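You operate a simulated robot arm through the tools that you are given. There is no shell and no other tool. Be economical: measure what you need, move in short steps, check, and stop when the job is done.

You run a simulated robot arm. Do the job below in one go: nothing can be reset, and whatever is moved stays where it is left.

## Task
Clamp the spare changer plate and polish off its dull patch.
Fine: in the plate nest; green polishing pad, loaded at the polish tin; the plate stays clamped, the pad goes back.
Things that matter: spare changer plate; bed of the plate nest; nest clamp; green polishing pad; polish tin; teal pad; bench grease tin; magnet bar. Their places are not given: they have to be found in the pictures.

Only the result counts: the job must be done as asked and must still hold three seconds after the hand-in. Knocking over, shifting, dropping, spilling or breaking anything else fails it.

## Robot
A 6-joint arm with a two-finger parallel gripper, fixed in place. Base frame: the origin is at the foot of the arm, x ahead of it, y to its left, z up. Lengths are in cm, angles in rad, forces in N, time in s.
Its first joint turns from -1.152 to 1.152 rad. Payload 2.7 kg.
The TCP is the grasp point between the finger pads, 2.3 cm short of the fingertips. In the tool frame z runs along the fingers and y along their closing line. Largest opening 9.4 cm; finger width 3.8, thickness 1; the body of the gripper, 5.4 by 9.6 cm, starts 3.9 cm behind the TCP.
Orientation is told as [roll, pitch, yaw] about the base's x, y, z axes, in that order, counted from this pose: with the fingers straight down and closing along the base's y, the tool's x points along the base's -x, its y along +y and its z along -z.

## Interface
- The arm moves only by the tool apply_moves. Its argument "increments" is text: rows parted by semicolons, each of 6 numbers parted by spaces: the shift along the tool's x, y, z in cm, then the turn, a rotation vector about the tool's x, y, z in rad. In form: tx ty tz wx wy wz; .... A call has 1 to 20 rows; each row is the pose to reach, as a shift and turn from the pose commanded when the call began, along the tool's axes at that moment. "gripper" is the gripper command, from -1 (fully open) to 1 (shut), values between in proportion, set as the call begins (left out, the last holds). Rows are played at 5 a second. More than 5 cm and 0.15 rad between two rows, or a gripper value outside its range, and nothing of the call is played. Where a pose cannot be reached the arm comes as near as it can. A force on the tool above 40 N (or 10 N above the force at the start of the call, whichever is more), or a blocked arm, ends the call early, and 0.2 s more pass. Each finger travels about 4.5 cm/s and halts on what it meets, pressing with about 39 N; the grip force reading is that of the motor and also rises with nothing between the fingers. The clock runs only during rows and for 0.2 s after the last one: add rows that repeat a pose to give the fingers time. It gives the time, the measured TCP pose, the force on the tool (base axes), the opening and the grip force at its end, in the units of the frame above (readings bear some noise).
- Cameras (640 x 400 px; columns grow to the right, rows downward): "scene" is fixed at [6.5, -42.16, 141.62]; the picture's right is [0.86, -0.52, 0.00], its down [-0.23, -0.39, -0.89] and it looks along [0.46, 0.76, -0.45] (base axes); focal length 320 px, centre (320, 200). "wrist" rides on the gripper at [-3.9, 0, -4.4] in the tool frame; the picture's right is [0.00, -1.00, 0.00], its down [0.97, 0.00, -0.24] and it looks along [0.24, 0.00, 0.97] (tool axes); focal length 218 px, centre (320, 200).
- capture(camera): a new picture of that camera. It takes no simulated time.
- probe_pixels(camera, pixels): there is no depth. For up to 12 entries [column, row, z] of the newest picture of that camera ("zoom" is the newest enlarged one), the place [x, y] in the base frame at which the ray of that pixel passes the height z, good to about 0.2 cm. It takes no simulated time.
- close_up(camera, box): a new picture of the part [left, top, right, bottom] of that camera's present view, enlarged. It takes no simulated time.
- hand_in(): hands the job in; it is judged then, once.

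Keep the steps short. Do not move on a guess: measure, check each grasp and each placing, and mend mistakes. In all there are 80 turns and 34 pictures (those below and enlarged ones count). Leave the gripper open and the arm clear of the work at the hand-in unless told otherwise, and finish with a single line.

The tools are called after "Request:" as name(argument=value, ...) on one line, values as JSON. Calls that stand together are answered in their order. apply_moves: Moves the arm, as the interface text tells. Its arguments: {"type":"object","properties":{"increments":{"type":"string"},"gripper":{"type":"number"}},"required":["increments"]} The other tools are called the same way: capture (camera) takes a picture; probe_pixels (camera, pixels) gives the place at which the rays of pixels pass given heights; close_up (camera, box) takes an enlarged picture of a part of a camera's view; hand_in () hands the job in.

At the start:

```text
clock: 0.0
position: [43.61, 10.12, 122.03]
tool_rot: [0.001, 0.001, 0.002]
contact_force: [0.1, -0.1, -0.6]
opening: 9.41
grip_force: 0.1
```

scene: 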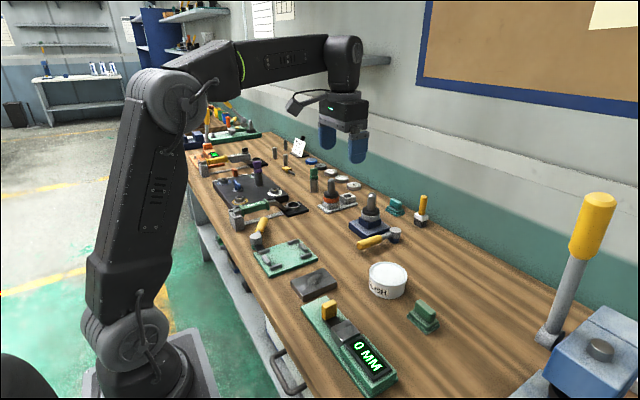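
wrist: 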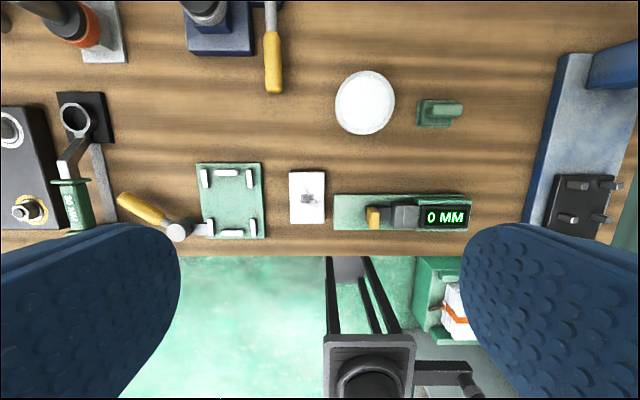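

I'll start with enlarged views of the bench in both cameras so I can identify the objects.

Request:
close_up(camera="wrist", box=[100, 50, 500, 300])

Request:
close_up(camera="scene", box=[180, 120, 460, 295])

Request:
close_up(camera="scene", box=[240, 200, 560, 400])

Request:
probe_pixels(camera="wrist", pixels=[[307, 198, 30], [307, 198, 90], [230, 200, 30], [365, 102, 30], [440, 112, 30], [400, 212, 30]])

Request:
probe_pixels(camera="scene", pixels=[[314, 283, 30], [314, 283, 90], [285, 257, 30], [388, 280, 30], [424, 316, 30], [348, 345, 30]])

```text
1.60 times, centred on (300, 175) of wrist
```

zoom: 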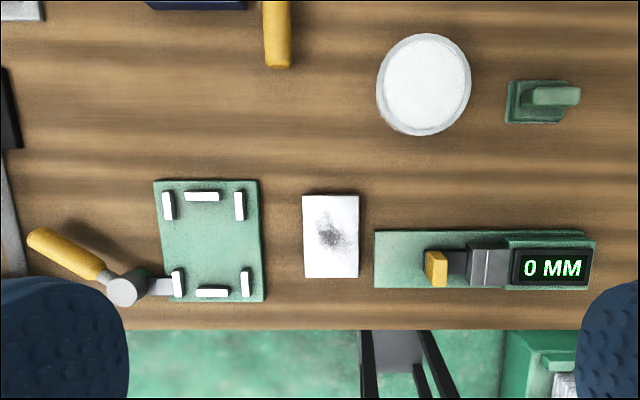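

```text
2.29 times, centred on (320, 208) of scene
```

zoom: 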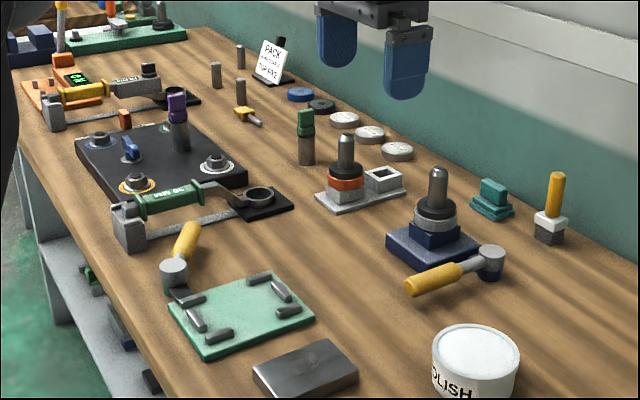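

```text
2.00 times, centred on (400, 300) of scene
```

zoom: 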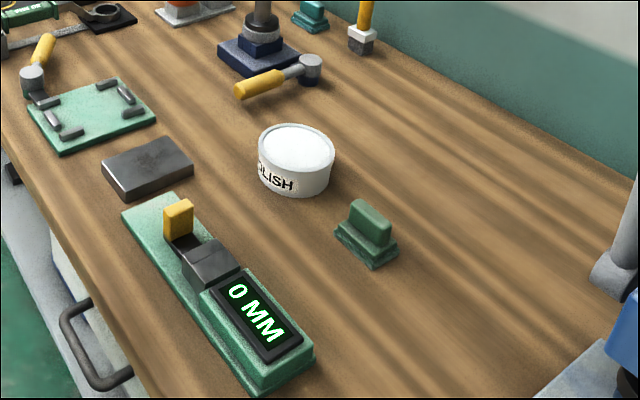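

```text
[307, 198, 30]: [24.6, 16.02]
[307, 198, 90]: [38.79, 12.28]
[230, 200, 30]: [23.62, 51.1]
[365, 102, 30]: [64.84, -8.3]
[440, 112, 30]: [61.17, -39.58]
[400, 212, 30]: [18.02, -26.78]
```

```text
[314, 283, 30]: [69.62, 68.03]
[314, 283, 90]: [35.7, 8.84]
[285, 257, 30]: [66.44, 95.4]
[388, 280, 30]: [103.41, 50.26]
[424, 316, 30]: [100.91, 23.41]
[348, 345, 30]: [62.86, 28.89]
```

The two rays to the dull grey plate (wrist 307,198 and scene 314,283) cross at about z = 86. So the bench top is near 85, not 30. Next I'll check that height on table-level features and locate everything.

Request:
probe_pixels(camera="wrist", pixels=[[196, 163, 85], [264, 239, 85], [334, 230, 85], [471, 195, 85], [289, 223, 86], [325, 171, 86], [365, 102, 88], [418, 112, 85], [450, 125, 85], [440, 108, 88], [120, 195, 88], [178, 233, 88]])

Request:
probe_pixels(camera="scene", pixels=[[267, 276, 85], [318, 260, 85], [301, 308, 85], [398, 378, 85], [293, 286, 86], [336, 285, 86], [388, 275, 88], [430, 334, 85], [408, 318, 85], [424, 308, 88], [254, 240, 88], [261, 222, 88]])

```text
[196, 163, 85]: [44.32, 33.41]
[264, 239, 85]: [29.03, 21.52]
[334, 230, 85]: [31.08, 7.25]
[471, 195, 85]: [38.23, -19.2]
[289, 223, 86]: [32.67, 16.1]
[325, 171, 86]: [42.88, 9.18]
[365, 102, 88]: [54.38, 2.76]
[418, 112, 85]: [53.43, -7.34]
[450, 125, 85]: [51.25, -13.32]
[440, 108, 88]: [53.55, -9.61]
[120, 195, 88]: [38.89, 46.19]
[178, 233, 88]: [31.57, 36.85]
```

```text
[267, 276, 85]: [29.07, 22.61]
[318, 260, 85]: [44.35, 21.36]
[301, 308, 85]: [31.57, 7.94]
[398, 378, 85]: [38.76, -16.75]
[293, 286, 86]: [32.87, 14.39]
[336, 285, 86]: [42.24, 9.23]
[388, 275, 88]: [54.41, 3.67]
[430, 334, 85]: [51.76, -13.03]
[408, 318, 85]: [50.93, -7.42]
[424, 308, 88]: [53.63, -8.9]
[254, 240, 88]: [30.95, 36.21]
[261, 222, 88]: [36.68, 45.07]
```

Bench height is confirmed at about 84.5–85. The plate is near (37.8, 12.6), the nest near (36.7, 27.4), the polish tin near (54, 3) and the green pad near (53, -10). The yellow-handled clamp pivot is near (31, 36.5). I'll move over the nest, staying high at z about 105, to look at it and the clamp.

Request:
apply_moves(increments="1.1 3.3 2.8 0 0 0; 2.2 6.6 5.6 0 0 0; 3.3 9.9 8.4 0 0 0; 4.4 13.2 11.2 0 0 0; 5.5 16.5 14 0 0 0; 6.6 20 17 0 0 0; 6.6 20 17 0 0 0", gripper=-1)

Request:
capture(camera="wrist")

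Request:
close_up(camera="scene", box=[210, 190, 370, 290])

```text
clock: 1.6
position: [37.25, 30.17, 105.07]
tool_rot: [0.0, -0.001, 0.001]
contact_force: [-0.3, 1.2, 0.7]
opening: 9.4
grip_force: 0.0
```

```text
28 pictures are left
```

wrist: 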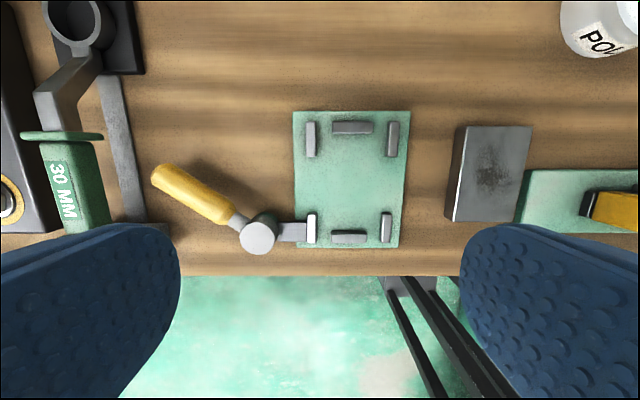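

```text
4.00 times, centred on (290, 240) of scene
```

zoom: 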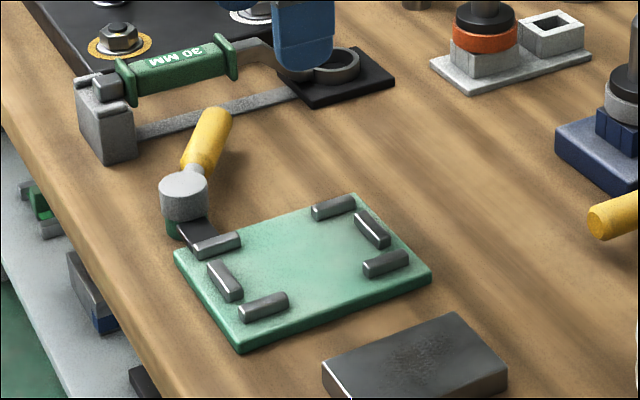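

The nest, the plate with its dull patch and the yellow clamp handle are all in view. I'll zoom in on the clamp and measure the rails and the plate.

Request:
close_up(camera="wrist", box=[140, 100, 420, 275])

Request:
probe_pixels(camera="wrist", pixels=[[316, 140, 86.5], [386, 140, 86.5], [352, 134, 86.5], [348, 231, 86.5], [316, 228, 86.5], [380, 228, 86.5], [466, 126, 87], [532, 127, 87], [456, 222, 87], [517, 222, 87], [257, 238, 88], [165, 178, 88]])

Request:
probe_pixels(camera="zoom", pixels=[[10, 10, 85]])

Request:
probe_pixels(camera="scene", pixels=[[255.5, 236, 88], [256, 248, 85], [291, 288, 87], [323, 278, 87], [337, 293, 85], [337, 283, 87], [301, 300, 87], [262, 218, 88], [269, 277, 85]])

```text
2.29 times, centred on (280, 188) of wrist
```

zoom: 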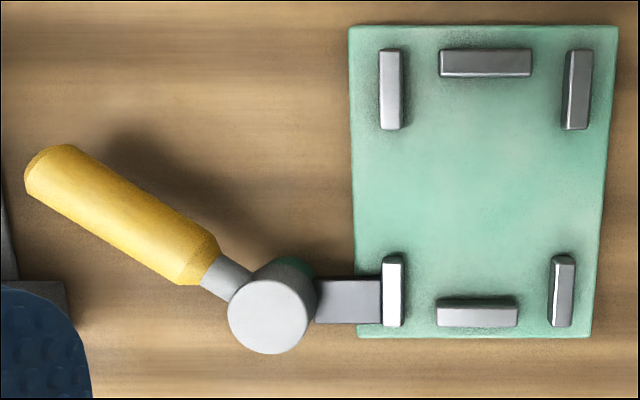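

```text
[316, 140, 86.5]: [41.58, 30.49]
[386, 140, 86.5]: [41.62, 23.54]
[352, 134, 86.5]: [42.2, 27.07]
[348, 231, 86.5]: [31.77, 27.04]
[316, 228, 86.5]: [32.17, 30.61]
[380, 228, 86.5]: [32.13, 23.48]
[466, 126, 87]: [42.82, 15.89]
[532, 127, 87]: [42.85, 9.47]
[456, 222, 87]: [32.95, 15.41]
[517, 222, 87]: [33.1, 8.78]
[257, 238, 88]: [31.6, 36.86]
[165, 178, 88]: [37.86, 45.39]
```

```text
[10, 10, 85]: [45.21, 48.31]
```

```text
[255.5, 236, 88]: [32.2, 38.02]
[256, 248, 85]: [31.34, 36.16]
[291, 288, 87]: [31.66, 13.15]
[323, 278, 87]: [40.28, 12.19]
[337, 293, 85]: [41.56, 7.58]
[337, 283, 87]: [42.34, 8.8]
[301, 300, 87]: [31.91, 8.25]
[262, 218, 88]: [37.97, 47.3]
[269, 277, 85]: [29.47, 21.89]
```

The pocket between the rails runs x 31.8–42.2 and y 23.5–30.5. The plate is about 9.9 × 6.5. The rails leave gaps mid-side where the fingers can go. I'll move above the plate at z 96 for an exact look.

Request:
apply_moves(increments="-0.1 -3.5 1.5 0 0 0; -0.2 -7 3 0 0 0; -0.4 -10.5 4.5 0 0 0; -0.5 -14 6.5 0 0 0; -0.6 -17.7 9 0 0 0; -0.6 -17.7 9 0 0 0")

Request:
capture(camera="wrist")

```text
clock: 3.0
position: [37.34, 12.32, 96.07]
tool_rot: [0.0, -0.001, 0.002]
contact_force: [1.3, -0.8, -0.3]
opening: 9.43
grip_force: 0.1
```

```text
25 pictures are left
```

wrist: 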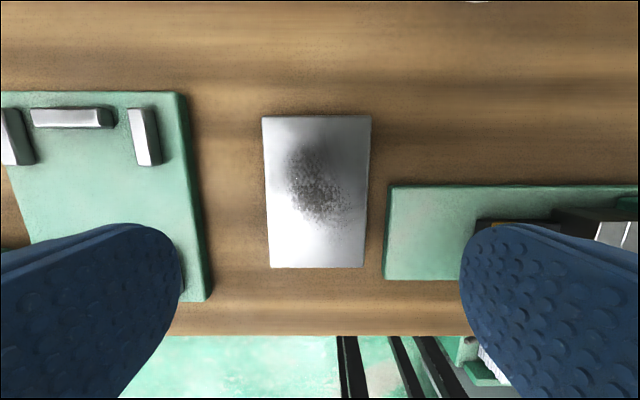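

The plate's top corners are at (262,117), (371,115), (271,268) and (364,268). I'll probe them, plus the near end of the gauge base and the nest edge to check finger clearance.

Request:
probe_pixels(camera="wrist", pixels=[[262, 117, 86.5], [371, 115, 86.5], [271, 268, 86.5], [364, 268, 86.5], [390, 187, 85.5], [383, 278, 85.5], [480, 222, 87], [194, 160, 85.5], [181, 95, 85.5], [315, 180, 86.5]])

Request:
probe_pixels(camera="scene", pixels=[[301, 300, 86.5], [323.5, 268, 86.5], [339.5, 284, 86.5], [302, 308, 84.5], [292, 288, 86.5]])

```text
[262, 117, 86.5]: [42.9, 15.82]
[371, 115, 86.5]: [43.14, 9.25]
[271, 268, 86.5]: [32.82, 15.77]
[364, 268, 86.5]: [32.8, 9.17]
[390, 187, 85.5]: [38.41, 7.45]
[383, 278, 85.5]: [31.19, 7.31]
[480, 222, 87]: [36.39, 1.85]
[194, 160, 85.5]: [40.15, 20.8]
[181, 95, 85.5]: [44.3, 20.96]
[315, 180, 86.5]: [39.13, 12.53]
```

```text
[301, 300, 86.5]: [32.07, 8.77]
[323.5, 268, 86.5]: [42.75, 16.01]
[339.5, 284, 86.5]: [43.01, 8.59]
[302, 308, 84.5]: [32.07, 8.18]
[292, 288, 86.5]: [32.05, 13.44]
```

The plate is square to the axes, centred at (37.9, 12.5), with its top near 86.3. The gauge base edge is at y 7.4, so the right finger fits only at an opening of about 7.6. I'll set that, centre, and come down partway.

Request:
apply_moves(increments="-0.55 0.2 2 0 0 0; -0.55 0.2 4 0 0 0; -0.55 0.2 5.5 0 0 0; -0.55 0.2 5.5 0 0 0", gripper=-0.61)

Request:
capture(camera="wrist")

```text
clock: 4.0
position: [38.12, 12.44, 90.55]
tool_rot: [0.001, 0.001, 0.002]
contact_force: [0.5, 0.0, 0.3]
opening: 7.57
grip_force: 0.1
```

```text
24 pictures are left
```

wrist: 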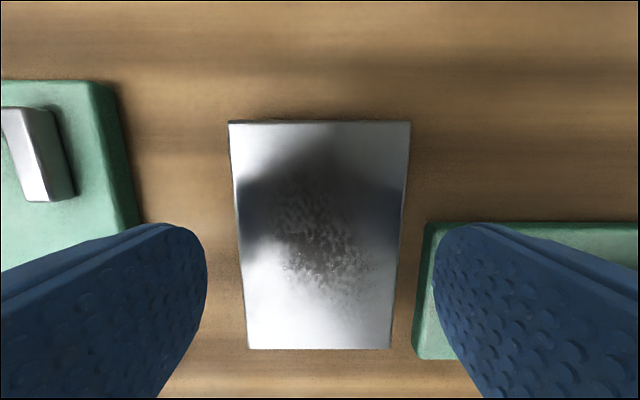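

The right finger looks close to the gauge base in this view. I'll probe both edges before going lower.

Request:
probe_pixels(camera="wrist", pixels=[[427, 223, 85.7], [424, 230, 85.3], [415, 340, 85.0], [409, 122, 86.3], [229, 122, 86.3], [246, 349, 86.3], [391, 349, 86.3], [205, 250, 88.3], [434, 250, 88.3], [394, 290, 86.3], [244, 290, 86.3]])

```text
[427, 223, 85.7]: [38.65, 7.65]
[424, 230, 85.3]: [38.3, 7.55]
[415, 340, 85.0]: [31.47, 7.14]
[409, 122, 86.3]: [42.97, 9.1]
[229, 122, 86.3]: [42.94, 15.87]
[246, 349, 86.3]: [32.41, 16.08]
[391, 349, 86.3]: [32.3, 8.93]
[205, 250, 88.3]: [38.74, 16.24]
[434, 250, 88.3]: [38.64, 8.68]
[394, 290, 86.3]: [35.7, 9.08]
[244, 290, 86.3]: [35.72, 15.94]
```

Plate edges are at y 9.05 and 15.9, and the gauge base edge is at y 7.6. An opening of 7.2 leaves about 0.2 clear on both sides of the finger. I'll narrow to that, centre in x, and come down in small rows.

Request:
apply_moves(increments="0.4 0.02 0.3 0 0 0; 0.4 0.02 1.2 0 0 0; 0.4 0.02 1.7 0 0 0; 0.4 0.02 2.1 0 0 0; 0.4 0.02 2.1 0 0 0", gripper=-0.535)

Request:
capture(camera="wrist")

```text
clock: 5.2
position: [37.73, 12.57, 88.52]
tool_rot: [0.0, 0.0, 0.003]
contact_force: [-0.1, -0.2, -0.1]
opening: 7.2
grip_force: 0.0
```

```text
23 pictures are left
```

wrist: 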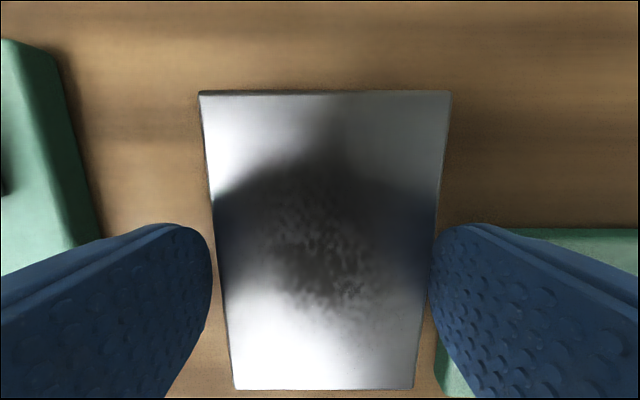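

At the tip depth (row 285) the fingers are at columns 210 and 427, and the plate edges at 222 and 426. The fingers need to move about 0.17 toward -y. I'll shift, then go down to tips about 0.5 above the bench.

Request:
apply_moves(increments="0 -0.17 0 0 0 0; 0 -0.17 0.4 0 0 0; 0 -0.17 0.8 0 0 0; 0 -0.17 1.2 0 0 0; 0 -0.17 1.2 0 0 0")

```text
clock: 6.4
position: [37.66, 12.41, 87.37]
tool_rot: [-0.001, -0.002, 0.001]
contact_force: [-1.5, 0.2, 6.9]
opening: 7.22
grip_force: 0.1
```

There is an upward force of 6.9 N, so something is being touched lightly. I'll check before gripping.

Request:
capture(camera="wrist")

Request:
apply_moves(increments="0 0 -0.2 0 0 0; 0 0 -0.2 0 0 0")

```text
22 pictures are left
```

wrist: 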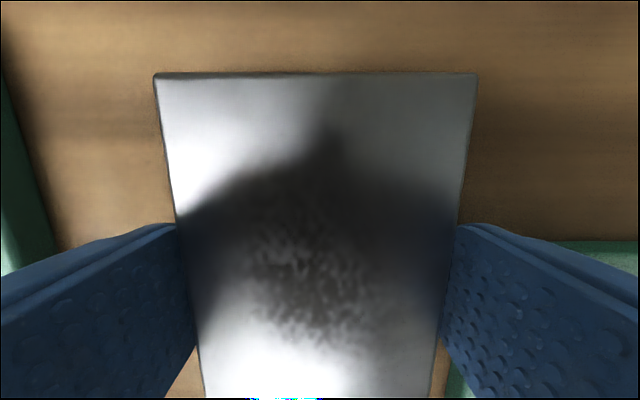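

```text
clock: 7.0
position: [37.65, 12.48, 87.45]
tool_rot: [0.001, 0.0, 0.002]
contact_force: [0.0, 0.1, -0.3]
opening: 7.2
grip_force: 0.0
```

The force is gone after rising 0.1–0.2, so the tips had just reached the bench. I'll close on the plate.

Request:
apply_moves(increments="0 0 0 0 0 0; 0 0 0 0 0 0; 0 0 0 0 0 0; 0 0 0 0 0 0", gripper=1)

```text
clock: 8.0
position: [37.67, 12.48, 87.4]
tool_rot: [0.0, -0.001, 0.002]
contact_force: [-0.7, 1.5, 0.0]
opening: 6.59
grip_force: 39.1
```

Gripped at an opening of 6.59, which matches the plate width. Next I'll lift 6 cm and carry it over the nest.

Request:
apply_moves(increments="0 0 -2 0 0 0; 0 0 -4 0 0 0; 0 0 -6 0 0 0; 0.2 3.6 -6.5 0 0 0; 0.4 7.2 -6.5 0 0 0; 0.5 10.8 -6.5 0 0 0; 0.67 14.5 -6.5 0 0 0; 0.67 14.5 -6.5 0 0 0")

Request:
capture(camera="wrist")

Request:
close_up(camera="scene", box=[210, 190, 370, 290])

```text
clock: 9.8
position: [37.17, 27.14, 93.85]
tool_rot: [0.0, 0.0, 0.0]
contact_force: [1.0, 0.6, -5.7]
opening: 6.58
grip_force: 39.0
```

```text
21 pictures are left
```

wrist: 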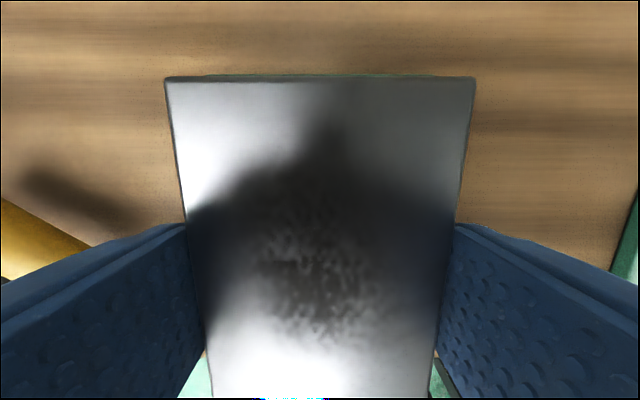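

```text
4.00 times, centred on (290, 240) of scene
```

zoom: 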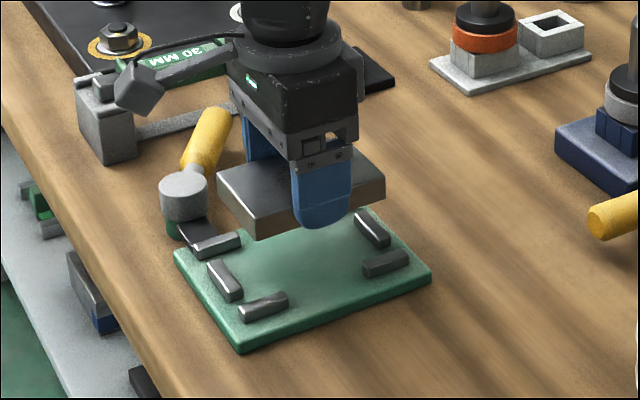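

The plate is held level above the nest. I'll cross-check the pocket centre from the scene zoom, where the six rail centres average to (299,254).

Request:
probe_pixels(camera="zoom", pixels=[[299, 254, 86], [299, 254, 86.5], [299, 254, 87], [216, 175, 92.8], [340, 231, 90.5], [263, 303, 86.8], [386, 262, 86.8], [372, 224, 86.8]])

```text
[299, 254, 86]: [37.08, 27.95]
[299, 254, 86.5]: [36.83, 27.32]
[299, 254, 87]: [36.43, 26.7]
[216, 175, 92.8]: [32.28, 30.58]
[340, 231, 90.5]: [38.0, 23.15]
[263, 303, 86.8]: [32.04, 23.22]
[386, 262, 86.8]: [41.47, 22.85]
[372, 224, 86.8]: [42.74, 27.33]
```

Both cameras put the pocket centre at about (36.95, 27.05) with rail tops near 86.7. I'll lower the plate to just above the rails and look.

Request:
apply_moves(increments="0.15 -0.06 1.5 0 0 0; 0.15 -0.06 3 0 0 0; 0.15 -0.06 4.4 0 0 0; 0.15 -0.06 4.4 0 0 0")

Request:
close_up(camera="scene", box=[230, 200, 342, 270])

Request:
capture(camera="wrist")

```text
clock: 10.8
position: [36.65, 26.96, 89.61]
tool_rot: [0.001, 0.0, 0.001]
contact_force: [0.2, -0.2, -5.7]
opening: 6.58
grip_force: 39.2
```

```text
5.71 times, centred on (286, 235) of scene
```

zoom: 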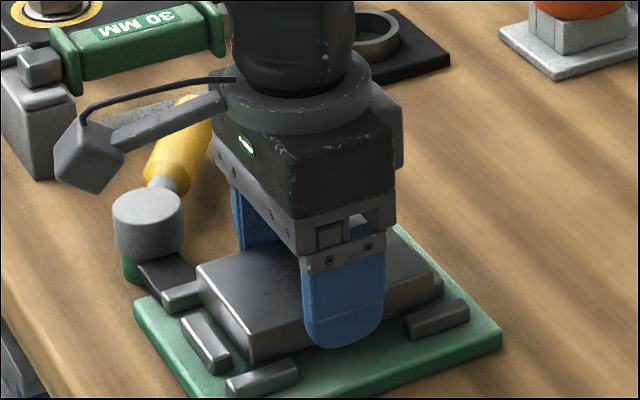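

```text
18 pictures are left
```

wrist: 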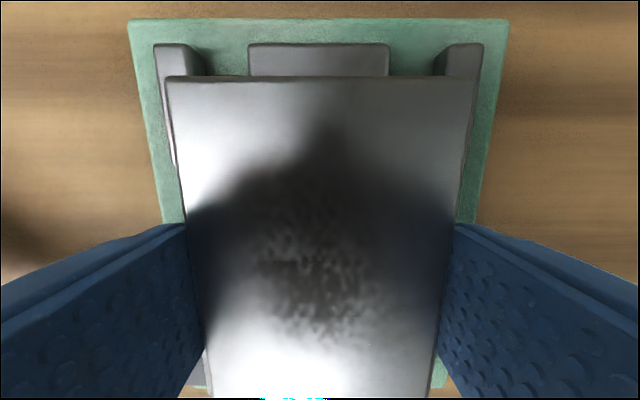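

In the wrist picture the plate is 1 px right of centre and the rails' midline is 2 px left, so y is within 0.1. For x I'll probe the plate's far edge against the far rail, and the near side in the scene zoom.

Request:
probe_pixels(camera="wrist", pixels=[[320, 77, 88.9], [319, 43, 86.65], [319, 73, 86.65], [188, 45, 86.65], [448, 45, 86.65], [320, 20, 86.0], [166, 80, 88.9], [476, 80, 88.9]])

Request:
probe_pixels(camera="zoom", pixels=[[252, 362, 87.2], [254, 334, 88.9], [197, 265, 88.9], [208, 372, 86.65], [219, 354, 86.65], [188, 312, 86.65], [231, 358, 86.65], [444, 281, 88.9]])

```text
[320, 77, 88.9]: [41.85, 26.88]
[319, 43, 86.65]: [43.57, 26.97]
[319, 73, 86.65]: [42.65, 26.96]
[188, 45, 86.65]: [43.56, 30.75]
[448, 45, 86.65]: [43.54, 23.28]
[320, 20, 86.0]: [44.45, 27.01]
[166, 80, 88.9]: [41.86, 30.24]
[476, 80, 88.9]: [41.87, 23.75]
```

```text
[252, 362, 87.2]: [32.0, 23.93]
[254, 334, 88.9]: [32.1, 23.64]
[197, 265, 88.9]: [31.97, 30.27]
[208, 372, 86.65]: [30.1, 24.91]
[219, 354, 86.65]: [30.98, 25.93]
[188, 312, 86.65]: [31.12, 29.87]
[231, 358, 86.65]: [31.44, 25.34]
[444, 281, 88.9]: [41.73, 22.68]
```

Plate spans x 32.0–41.85 and y 23.7–30.25. The pocket is about x 31.4–42.5 and y 23.3–30.7, so the two are centred to within 0.1. I'll lower gently.

Request:
apply_moves(increments="-0.08 0.06 0.3 0 0 0; -0.08 0.06 0.6 0 0 0; -0.08 0.06 0.8 0 0 0; -0.08 0.06 0.8 0 0 0")

```text
clock: 11.8
position: [36.94, 26.94, 88.64]
tool_rot: [0.002, -0.001, 0.001]
contact_force: [-5.9, 1.1, -4.5]
opening: 6.6
grip_force: 39.0
```

No vertical contact yet. I'll continue in 0.1 steps.

Request:
apply_moves(increments="0 0 0.1 0 0 0; 0 0 0.2 0 0 0; 0 0 0.2 0 0 0")

```text
clock: 12.6
position: [36.88, 26.97, 88.73]
tool_rot: [0.002, 0.0, 0.002]
contact_force: [-15.6, -3.2, 23.5]
opening: 6.59
grip_force: 39.8
```

Contact: 23 N upward and -15 N in x, so the plate may be riding on the far rail. I'll back off a touch and look.

Request:
apply_moves(increments="0 0 -0.2 0 0 0; 0 0 -0.2 0 0 0")

Request:
capture(camera="wrist")

Request:
close_up(camera="scene", box=[246, 215, 326, 265])

```text
clock: 13.2
position: [36.94, 26.92, 88.6]
tool_rot: [-0.001, 0.0, 0.003]
contact_force: [-9.2, -1.0, 7.0]
opening: 6.57
grip_force: 38.8
```

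```text
17 pictures are left
```

wrist: 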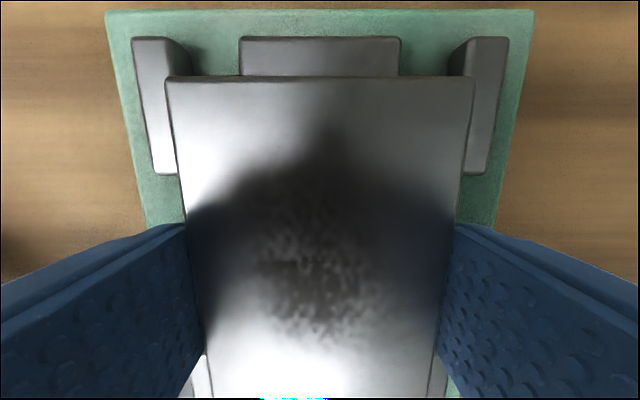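

```text
8.00 times, centred on (286, 240) of scene
```

zoom: 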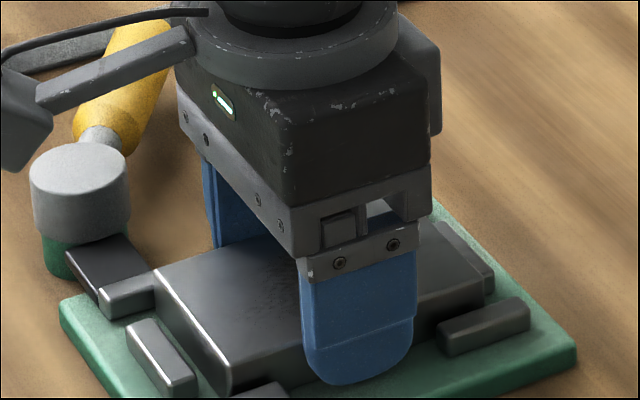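

Fx suggests contact with the far rail. I'll probe the gaps at both ends in this zoom.

Request:
probe_pixels(camera="zoom", pixels=[[150, 318, 87.1], [195, 375, 87.1], [127, 325, 87.1], [155, 270, 87.9], [228, 365, 87.9], [228, 393, 86.3], [440, 222, 87.1], [485, 266, 87.1], [495, 290, 86.3], [484, 275, 87.9]])

Request:
probe_pixels(camera="wrist", pixels=[[320, 77, 87.9], [320, 37, 87.1], [320, 75, 87.1], [172, 42, 87.1], [471, 42, 87.1], [190, 50, 86.3], [450, 50, 86.3], [192, 370, 87.1]])

```text
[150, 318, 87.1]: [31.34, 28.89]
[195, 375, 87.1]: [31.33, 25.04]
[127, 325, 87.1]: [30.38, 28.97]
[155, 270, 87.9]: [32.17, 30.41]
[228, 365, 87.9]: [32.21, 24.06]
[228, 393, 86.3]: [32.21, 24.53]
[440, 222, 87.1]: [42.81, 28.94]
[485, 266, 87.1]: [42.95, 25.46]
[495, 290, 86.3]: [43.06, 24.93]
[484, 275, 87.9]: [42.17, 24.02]
```

```text
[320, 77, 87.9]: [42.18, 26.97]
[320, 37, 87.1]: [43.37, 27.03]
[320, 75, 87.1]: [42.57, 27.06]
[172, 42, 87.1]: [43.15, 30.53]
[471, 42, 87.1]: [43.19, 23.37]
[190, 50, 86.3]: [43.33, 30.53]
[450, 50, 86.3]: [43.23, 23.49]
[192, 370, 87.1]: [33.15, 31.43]
```

The gap is about 0.9 at the near rail and almost nothing at the far rail. I'll shift the plate 0.38 toward -x, then lower.

Request:
apply_moves(increments="0 0 -0.2 0 0 0; 0.38 0 -0.2 0 0 0; 0.38 0 0 0 0 0; 0.38 0 0 0 0 0")

Request:
apply_moves(increments="0 0 0.1 0 0 0; 0 0 0.2 0 0 0; 0 0 0.2 0 0 0")

```text
clock: 14.2
position: [36.49, 26.92, 88.62]
tool_rot: [-0.001, -0.002, 0.0]
contact_force: [0.2, -0.3, -3.3]
opening: 6.6
grip_force: 39.5
```

```text
clock: 15.0
position: [36.69, 27.06, 88.69]
tool_rot: [0.001, -0.002, 0.002]
contact_force: [-8.0, -4.7, 25.6]
opening: 6.56
grip_force: 39.1
```

Firm vertical contact with the plate bottom at about 86.35. I'll ease the pressure off, open slightly, then lift away and check the seating.

Request:
apply_moves(increments="0 0 -0.15 0 0 0; 0 0 -0.15 0 0 0")

Request:
apply_moves(increments="0 0 0 0 0 0; 0 0 -0.1 0 0 0; 0 0 -2 0 0 0; 0 0 -5 0 0 0; 0 0 -8 0 0 0; 0 0 -12 0 0 0; 0 0 -12 0 0 0", gripper=-0.55)

Request:
capture(camera="wrist")

Request:
close_up(camera="scene", box=[230, 205, 342, 275])

```text
clock: 15.6
position: [36.63, 26.95, 88.63]
tool_rot: [-0.001, -0.002, 0.002]
contact_force: [-3.5, -4.5, 12.1]
opening: 6.6
grip_force: 39.0
```

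```text
clock: 17.2
position: [36.79, 27.02, 100.62]
tool_rot: [0.0, 0.001, 0.003]
contact_force: [-0.5, -0.5, -0.3]
opening: 7.32
grip_force: 0.1
```

```text
15 pictures are left
```

wrist: 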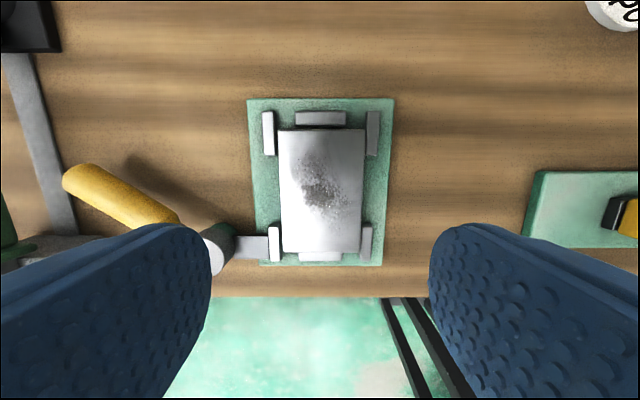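

```text
5.71 times, centred on (286, 240) of scene
```

zoom: 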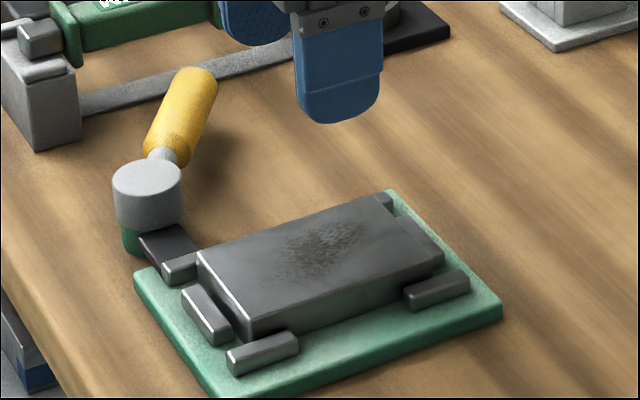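

The plate sits between the rails. I'll triangulate its top corners in both views to confirm it is flat on the bed rather than on a rail.

Request:
probe_pixels(camera="wrist", pixels=[[279, 131, 88], [365, 130, 88], [283, 250, 88], [360, 252, 88], [274, 130, 87], [367, 130, 87], [280, 240, 87], [362, 240, 87], [320, 126, 86.5], [320, 253, 87]])

Request:
probe_pixels(camera="zoom", pixels=[[376, 193, 87], [376, 193, 88], [444, 256, 87], [444, 256, 88], [197, 252, 87], [197, 252, 88], [248, 316, 87], [248, 316, 88], [350, 310, 86], [350, 310, 86.5]])

```text
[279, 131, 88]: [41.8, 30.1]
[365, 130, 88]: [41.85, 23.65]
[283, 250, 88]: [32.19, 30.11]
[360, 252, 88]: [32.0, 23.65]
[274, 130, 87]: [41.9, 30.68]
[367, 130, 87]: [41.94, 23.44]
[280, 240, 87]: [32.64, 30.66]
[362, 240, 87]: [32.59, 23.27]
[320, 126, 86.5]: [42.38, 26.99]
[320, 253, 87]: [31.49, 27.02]
```

```text
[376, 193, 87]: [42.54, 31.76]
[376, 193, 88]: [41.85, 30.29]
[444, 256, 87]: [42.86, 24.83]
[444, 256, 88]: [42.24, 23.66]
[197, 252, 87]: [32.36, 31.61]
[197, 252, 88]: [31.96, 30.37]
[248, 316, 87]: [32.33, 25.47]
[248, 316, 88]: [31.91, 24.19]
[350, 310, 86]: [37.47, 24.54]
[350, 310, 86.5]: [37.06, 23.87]
```

All four top corners agree on z about 88.1 with gaps on every side, so the plate is seated flat. Next is the clamp. I'll move over its pivot at z about 98 and take enlarged views to see how it works.

Request:
apply_moves(increments="1 3 0 0 0 0; 2 6 1 0 0 0; 3 9 2 0 0 0; 4 11.5 2 0 0 0; 4 11.5 2 0 0 0", gripper=-1)

Request:
close_up(camera="wrist", box=[200, 60, 480, 235])

Request:
close_up(camera="scene", box=[240, 205, 288, 235])

```text
clock: 18.4
position: [32.61, 38.85, 98.64]
tool_rot: [-0.001, 0.0, -0.001]
contact_force: [0.4, -0.4, -0.7]
opening: 9.39
grip_force: 0.0
```

```text
2.29 times, centred on (340, 148) of wrist
```

zoom: 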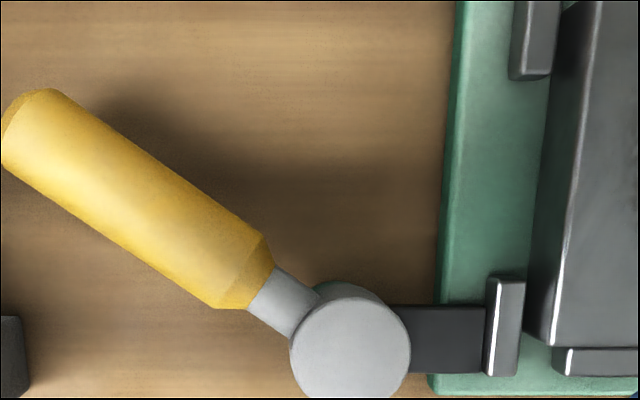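

```text
13.33 times, centred on (264, 220) of scene
```

zoom: 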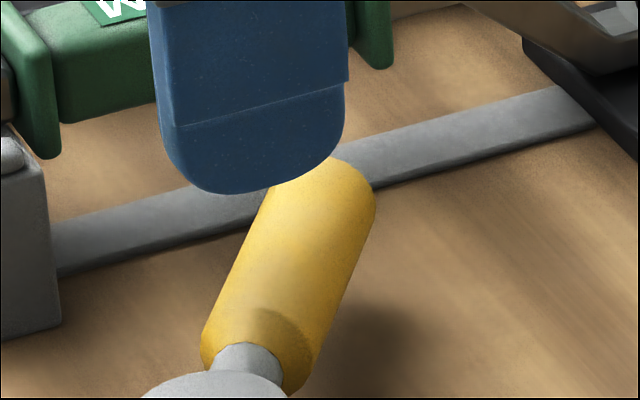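

The clamp is a vertical pivot (cap at wrist (353,211)) with a horizontal handle pointing away from the nest, raised above the bench judging by its shadow. I'll triangulate the pivot and the handle height.

Request:
probe_pixels(camera="wrist", pixels=[[353, 211, 89], [353, 211, 90], [210, 115, 89], [210, 115, 90], [260, 148, 89], [260, 148, 90], [325, 191, 89], [225, 99, 89], [218, 105, 89], [320, 161, 89], [306, 194, 89]])

Request:
probe_pixels(camera="scene", pixels=[[255.7, 236.2, 89], [255.7, 236.2, 90], [265.5, 218.5, 89], [265.5, 218.5, 90], [261.5, 225.1, 89], [261.5, 225.1, 90], [258.3, 231.7, 89], [258.3, 231.7, 90]])

```text
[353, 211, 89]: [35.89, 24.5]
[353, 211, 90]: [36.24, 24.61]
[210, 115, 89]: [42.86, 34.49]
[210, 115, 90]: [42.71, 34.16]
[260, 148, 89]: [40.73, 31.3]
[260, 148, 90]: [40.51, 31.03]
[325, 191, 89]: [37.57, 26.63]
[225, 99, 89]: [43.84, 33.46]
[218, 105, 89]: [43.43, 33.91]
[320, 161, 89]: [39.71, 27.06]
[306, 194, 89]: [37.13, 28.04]
```

```text
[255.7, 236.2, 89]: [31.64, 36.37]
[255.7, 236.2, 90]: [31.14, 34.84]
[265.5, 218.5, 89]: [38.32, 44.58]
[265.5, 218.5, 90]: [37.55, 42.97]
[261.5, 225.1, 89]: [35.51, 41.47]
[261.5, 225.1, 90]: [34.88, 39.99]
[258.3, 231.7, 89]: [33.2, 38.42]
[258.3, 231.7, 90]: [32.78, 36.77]
```

Pivot is at about (32.0, 36.5), handle axis z about 88.5, direction 53.5° from +x, length about 10.8. I'll turn the tool so the fingers straddle the handle, narrow to about 4.5, and move above it at 6.5 from the pivot.

Request:
apply_moves(increments="-0.4 0.4 0 0 0 -0.133; -0.9 0.9 0 0 0 -0.266; -1.3 1.3 0 0 0 -0.4; -1.8 1.8 0 0 0 -0.533; -2.2 2.2 0 0 0 -0.666; -2.7 2.7 0 0 0 -0.8; -3.1 3.1 0 0 0 -0.933; -3.1 3.1 0 0 0 -0.933", gripper=0.0)

Request:
capture(camera="wrist")

```text
clock: 20.2
position: [35.76, 41.58, 98.7]
tool_rot: [0.0, 0.0, 0.935]
contact_force: [-0.8, 0.9, 0.3]
opening: 4.7
grip_force: 0.1
```

```text
11 pictures are left
```

wrist: 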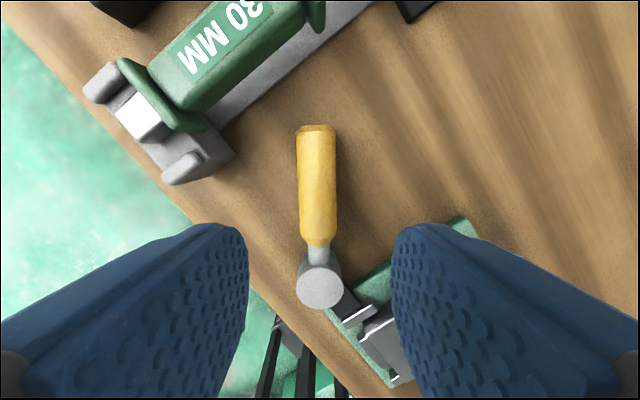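

The handle lies vertically in view at column 317, centred between the fingers. I'll lower around it to TCP z about 88.7.

Request:
apply_moves(increments="0 0.1 3 0 0 0; 0 0.1 6 0 0 0; 0 0.1 8 0 0 0; 0 0.1 9 0 0 0; 0 0.1 10 0 0 0; 0 0.1 10 0 0 0")

```text
clock: 21.6
position: [35.67, 41.63, 88.81]
tool_rot: [0.0, 0.0, 0.934]
contact_force: [0.2, 0.1, -0.4]
opening: 4.7
grip_force: 0.0
```

The fingers straddle the handle. I'll narrow to about 3 cm and test-push the handle clockwise, toward the open bench, in small steps while watching the force.

Request:
apply_moves(increments="0 0 0 0 0 0; 0 0 0 0 0 0; 0.032 -0.634 0 0 0 0.1; 0.127 -1.262 0 0 0 0.2; 0.284 -1.877 0 0 0 0.3; 0.284 -1.877 0 0 0 0.3", gripper=0.36)

```text
clock: 23.0
position: [36.98, 40.31, 88.67]
tool_rot: [0.001, 0.0, 0.63]
contact_force: [-1.0, 0.6, -0.9]
opening: 3.06
grip_force: 1.0
```

The handle moves freely clockwise (about 1 N). I'll continue the arc.

Request:
apply_moves(increments="0.071 -0.949 0 0 0 0.15; 0.284 -1.877 0 0 0 0.3; 0.632 -2.762 0 0 0 0.45; 1.109 -3.586 0 0 0 0.6; 1.109 -3.586 0 0 0 0.6")

Request:
capture(camera="wrist")

```text
clock: 24.2
position: [38.45, 36.66, 88.69]
tool_rot: [-0.001, 0.0, 0.031]
contact_force: [-0.4, -0.2, 0.0]
opening: 3.03
grip_force: 0.2
```

```text
10 pictures are left
```

wrist: 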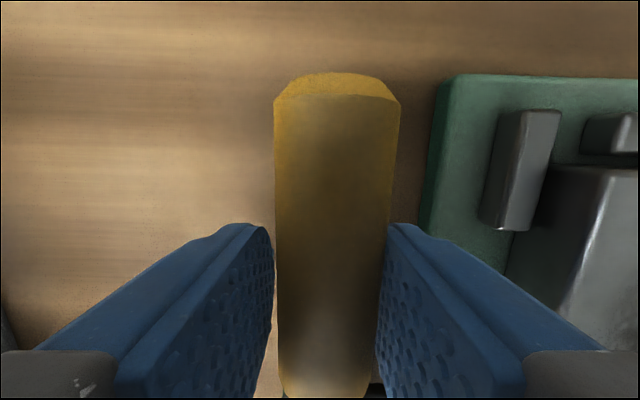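

The handle followed and now points along +x. I'll check the scene view for what the pivot and jaw have done.

Request:
close_up(camera="scene", box=[238, 215, 318, 265])

```text
8.00 times, centred on (278, 240) of scene
```

zoom: 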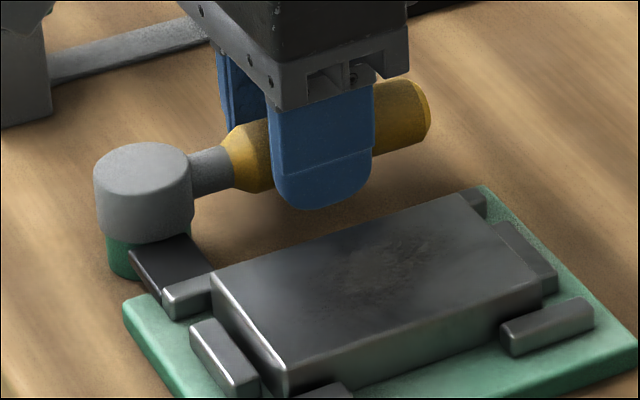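

The handle sits above the rails and there's no resistance yet. I'll raise 0.7 so the tips clear the nest bed, then continue clockwise slowly to find the clamp's end.

Request:
apply_moves(increments="0 0 -0.7 0 0 0; 0.008 -0.317 -0.7 0 0 0.05; 0.032 -0.634 -0.7 0 0 0.1; 0.071 -0.949 -0.7 0 0 0.15; 0.127 -1.262 -0.7 0 0 0.2; 0.127 -1.262 -0.7 0 0 0.2")

```text
clock: 25.6
position: [37.94, 35.68, 89.45]
tool_rot: [0.002, 0.0, -0.164]
contact_force: [-4.3, 28.3, -7.7]
opening: 4.23
grip_force: 13.9
```

The handle hit a firm stop: 28 N, with the fingers pushed apart and the handle axis near 0°. That is the end of the clamp's travel. I'll open in place and rise straight up without dragging it back.

Request:
apply_moves(increments="0 0 0 0 0 0; 0 0 0 0 0 0; 0 0 -2 0 0 0; 0 0 -5 0 0 0; 0 0 -9 0 0 0; 0 0 -12 0 0 0; 0 0 -12 0 0 0", gripper=-0.15)

Request:
capture(camera="wrist")

```text
clock: 27.2
position: [38.16, 35.36, 101.27]
tool_rot: [0.0, -0.001, -0.167]
contact_force: [-1.1, -0.1, -0.8]
opening: 5.41
grip_force: 0.1
```

```text
8 pictures are left
```

wrist: 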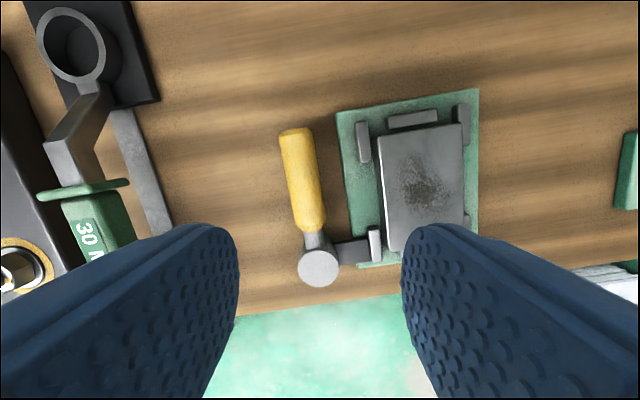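

Seen from above, the handle lies along the nest at 0°, which is the closed stop, and the plate is in place. Now for the green pad near (52.5, -9.5). Its ridge runs along y, so I'll turn the tool to yaw -1.57 while travelling high.

Request:
apply_moves(increments="-1.968 -3.807 0 0 0 0.1276; -3.936 -7.614 0 0 0 0.2552; -5.904 -11.421 0 0 0 0.3828; -7.872 -15.228 0 0 0 0.5104; -9.84 -19.035 0 0 0 0.638; -11.81 -22.842 0 0 0 0.7656; -13.78 -26.649 0 0 0 0.8932; -15.74 -30.456 0 0 0 1.0208; -17.71 -34.263 0 0 0 1.1484; -19.68 -38.07 0 0 0 1.276; -21.65 -41.88 0 0 0 1.403; -21.65 -41.88 0 0 0 1.403", gripper=-0.4)

Request:
capture(camera="wrist")

```text
clock: 29.8
position: [52.64, -9.62, 101.29]
tool_rot: [0.0, 0.0, -1.572]
contact_force: [0.1, 0.1, -0.4]
opening: 6.61
grip_force: 0.0
```

```text
7 pictures are left
```

wrist: 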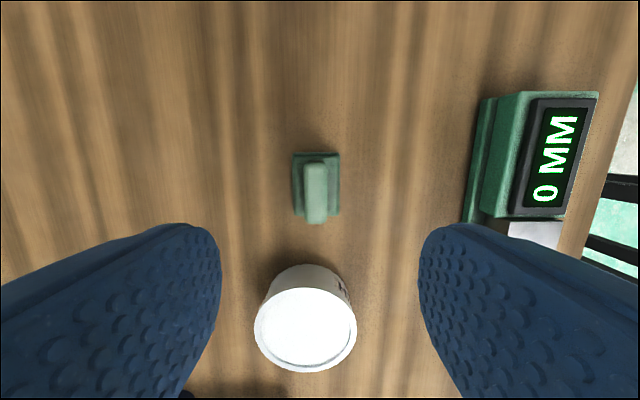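

The pad is at (317,185): base columns 293–341, ridge columns 305–329. The polish tin is at (305,315). I'll probe these for position and height.

Request:
probe_pixels(camera="wrist", pixels=[[316, 192, 88], [316, 192, 89], [305, 192, 88.5], [327, 192, 88.5], [316, 164, 88.5], [316, 222, 88.5], [293, 185, 85.8], [341, 185, 85.8], [317, 152, 85.8], [317, 217, 85.8], [305, 318, 89], [305, 318, 88]])

Request:
probe_pixels(camera="scene", pixels=[[426, 306.5, 88], [426, 306.5, 89], [430, 333.5, 85], [407.5, 316.5, 85], [388, 274, 89], [388, 274, 88], [415, 300.5, 88.5], [436, 317, 88.5], [369, 276, 89], [407.5, 275, 89]])

```text
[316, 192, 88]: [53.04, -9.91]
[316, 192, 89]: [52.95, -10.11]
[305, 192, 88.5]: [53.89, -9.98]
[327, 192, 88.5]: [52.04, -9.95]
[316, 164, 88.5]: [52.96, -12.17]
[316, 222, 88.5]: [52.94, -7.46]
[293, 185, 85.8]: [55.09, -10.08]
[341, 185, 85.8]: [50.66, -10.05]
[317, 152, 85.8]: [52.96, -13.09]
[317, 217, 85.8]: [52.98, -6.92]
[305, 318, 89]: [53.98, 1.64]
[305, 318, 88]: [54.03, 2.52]
```

```text
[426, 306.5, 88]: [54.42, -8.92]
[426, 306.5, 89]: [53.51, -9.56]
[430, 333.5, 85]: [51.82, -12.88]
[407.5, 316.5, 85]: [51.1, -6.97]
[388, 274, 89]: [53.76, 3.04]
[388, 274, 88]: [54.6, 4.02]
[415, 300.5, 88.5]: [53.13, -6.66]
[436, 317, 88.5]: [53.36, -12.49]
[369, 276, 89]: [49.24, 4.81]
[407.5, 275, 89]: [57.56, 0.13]
```

The ridge centre is (52.97, -9.85), 1.9 wide, with its top near 89.2. I'll centre and descend to TCP about 89.5.

Request:
apply_moves(increments="-0.23 0.33 4 0 0 0; -0.23 0.33 8 0 0 0; -0.23 0.33 10 0 0 0; -0.23 0.33 11.2 0 0 0; -0.23 0.33 11.8 0 0 0; -0.23 0.33 11.8 0 0 0", gripper=-0.06)

Request:
apply_moves(increments="0 0 0.2 0 0 0; 0 0 0.4 0 0 0; 0 0 0.4 0 0 0")

```text
clock: 31.2
position: [52.77, -9.7, 89.77]
tool_rot: [0.0, 0.001, -1.569]
contact_force: [0.2, -0.5, 0.0]
opening: 4.96
grip_force: 0.0
```

```text
clock: 32.0
position: [52.91, -9.79, 89.22]
tool_rot: [0.0, 0.0, -1.568]
contact_force: [-1.2, -0.6, 0.4]
opening: 4.98
grip_force: 0.1
```

No contact; the tips are at 86.9 beside the ridge. I'll close.

Request:
apply_moves(increments="0 0 0 0 0 0; 0 0 0 0 0 0; 0 0 0 0 0 0; 0 0 0 0 0 0; 0 0 0 0 0 0", gripper=1)

Request:
capture(camera="wrist")

```text
clock: 33.2
position: [52.88, -9.74, 89.23]
tool_rot: [-0.001, -0.001, -1.57]
contact_force: [0.2, 0.0, 0.2]
opening: 1.68
grip_force: 38.9
```

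```text
6 pictures are left
```

wrist: 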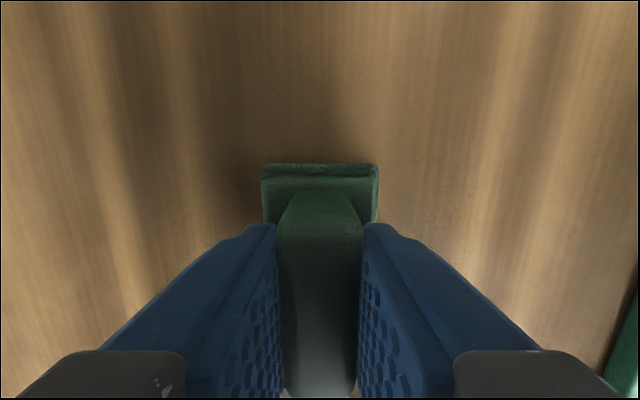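

Gripped on the ridge, 1.68 wide. I'll lift 8, move over the polish tin centre (54.1, 3.0), and lower to just above the rim.

Request:
apply_moves(increments="0 0 -3 0 0 0; 0 0 -6 0 0 0; 0 0 -8 0 0 0; 4 0.4 -8 0 0 0; 8 0.8 -8 0 0 0; 12.75 1.15 -8 0 0 0; 12.75 1.15 -6.5 0 0 0; 12.75 1.15 -5 0 0 0; 12.75 1.15 -5 0 0 0")

Request:
close_up(camera="scene", box=[340, 215, 452, 285])

```text
clock: 35.2
position: [53.95, 3.41, 94.21]
tool_rot: [-0.001, -0.001, -1.57]
contact_force: [0.5, -0.4, -0.6]
opening: 1.72
grip_force: 38.9
```

```text
5.71 times, centred on (396, 250) of scene
```

zoom: 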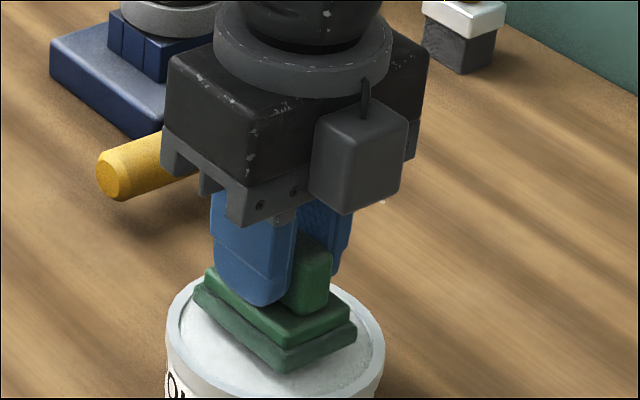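

The pad is centred above the white polish. I'll lower in small steps until light contact.

Request:
apply_moves(increments="0 0 0.3 0 0 0; 0 0 0.6 0 0 0; 0 0 0.8 0 0 0; 0 0 0.8 0 0 0")

Request:
apply_moves(increments="0 0 0.1 0 0 0; 0 0 0.2 0 0 0; 0 0 0.3 0 0 0; 0 0 0.3 0 0 0")

```text
clock: 36.2
position: [54.08, 3.24, 93.28]
tool_rot: [0.002, 0.0, -1.57]
contact_force: [-0.5, 0.7, -0.3]
opening: 1.74
grip_force: 38.8
```

```text
clock: 37.2
position: [53.91, 3.05, 93.28]
tool_rot: [0.004, 0.001, -1.566]
contact_force: [-6.0, 7.1, 23.4]
opening: 1.73
grip_force: 39.4
```

Contact at 23 N. I'll dwell about 1 s with slightly less pressure so the pad loads.

Request:
apply_moves(increments="0 0 -0.1 0 0 0; 0 0 -0.1 0 0 0; 0 0 -0.1 0 0 0; 0 0 -0.1 0 0 0; 0 0 -0.1 0 0 0")

Request:
close_up(camera="scene", box=[356, 235, 420, 275])

```text
clock: 38.4
position: [54.14, 3.09, 93.26]
tool_rot: [0.004, 0.001, -1.569]
contact_force: [3.6, 5.2, 21.8]
opening: 1.71
grip_force: 39.3
```

```text
10.00 times, centred on (388, 255) of scene
```

zoom: 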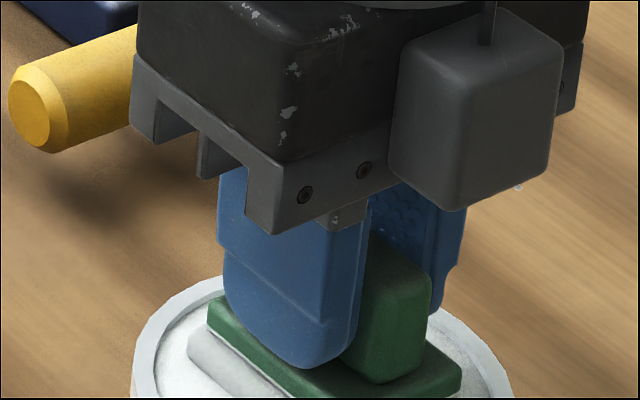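

The pad's lower layer is now white, so it is loaded. I'll lift 4 and carry it over the plate. The dull patch centre is about (37.3, 27).

Request:
apply_moves(increments="0 0 -2 0 0 0; 0 0 -4 0 0 0; 3.4 -2.4 -4.2 0 0 0; 6.8 -4.8 -4.2 0 0 0; 10.2 -7.2 -4.2 0 0 0; 13.6 -9.6 -4.2 0 0 0; 17 -12 -4.2 0 0 0; 20.4 -14.4 -4.2 0 0 0; 23.95 -16.75 -4.2 0 0 0; 23.95 -16.75 -2.2 0 0 0; 23.95 -16.75 -0.5 0 0 0; 23.95 -16.75 -0.5 0 0 0")

```text
clock: 41.0
position: [37.16, 26.85, 93.67]
tool_rot: [0.0, 0.0, -1.568]
contact_force: [-0.1, 0.3, -0.6]
opening: 1.74
grip_force: 38.3
```

I'm above the patch with no contact. I'll lower gently until the pad touches the plate.

Request:
apply_moves(increments="0 0 0.4 0 0 0; 0 0 0.8 0 0 0; 0 0 1.0 0 0 0; 0 0 1.0 0 0 0")

Request:
apply_moves(increments="0 0 0.15 0 0 0; 0 0 0.3 0 0 0; 0 0 0.3 0 0 0")

```text
clock: 42.0
position: [37.19, 26.99, 92.73]
tool_rot: [0.002, -0.002, -1.569]
contact_force: [0.2, 0.0, 0.2]
opening: 1.74
grip_force: 38.7
```

```text
clock: 42.8
position: [37.2, 27.03, 92.47]
tool_rot: [-0.001, -0.001, -1.569]
contact_force: [-2.2, -2.5, 7.1]
opening: 1.74
grip_force: 38.9
```

Light contact at 7 N. I'll press slightly and stroke back and forth along the plate, ±1.8 cm in x.

Request:
apply_moves(increments="0 0.6 0.05 0 0 0; 0 1.2 0.05 0 0 0; 0 1.8 0.05 0 0 0; 0 1.2 0.05 0 0 0; 0 0.6 0.05 0 0 0; 0 0 0.05 0 0 0; 0 -0.6 0.05 0 0 0; 0 -1.2 0.05 0 0 0; 0 -1.8 0.05 0 0 0; 0 -1.2 0.05 0 0 0; 0 -0.6 0.05 0 0 0; 0 0 0.05 0 0 0; 0 0.6 0.05 0 0 0; 0 1.2 0.05 0 0 0; 0 1.8 0.05 0 0 0; 0 1.2 0.05 0 0 0; 0 0.6 0.05 0 0 0; 0 0 0.05 0 0 0")

```text
clock: 46.6
position: [37.32, 26.99, 92.49]
tool_rot: [0.003, 0.001, -1.57]
contact_force: [7.0, 0.9, 12.7]
opening: 1.72
grip_force: 38.9
```

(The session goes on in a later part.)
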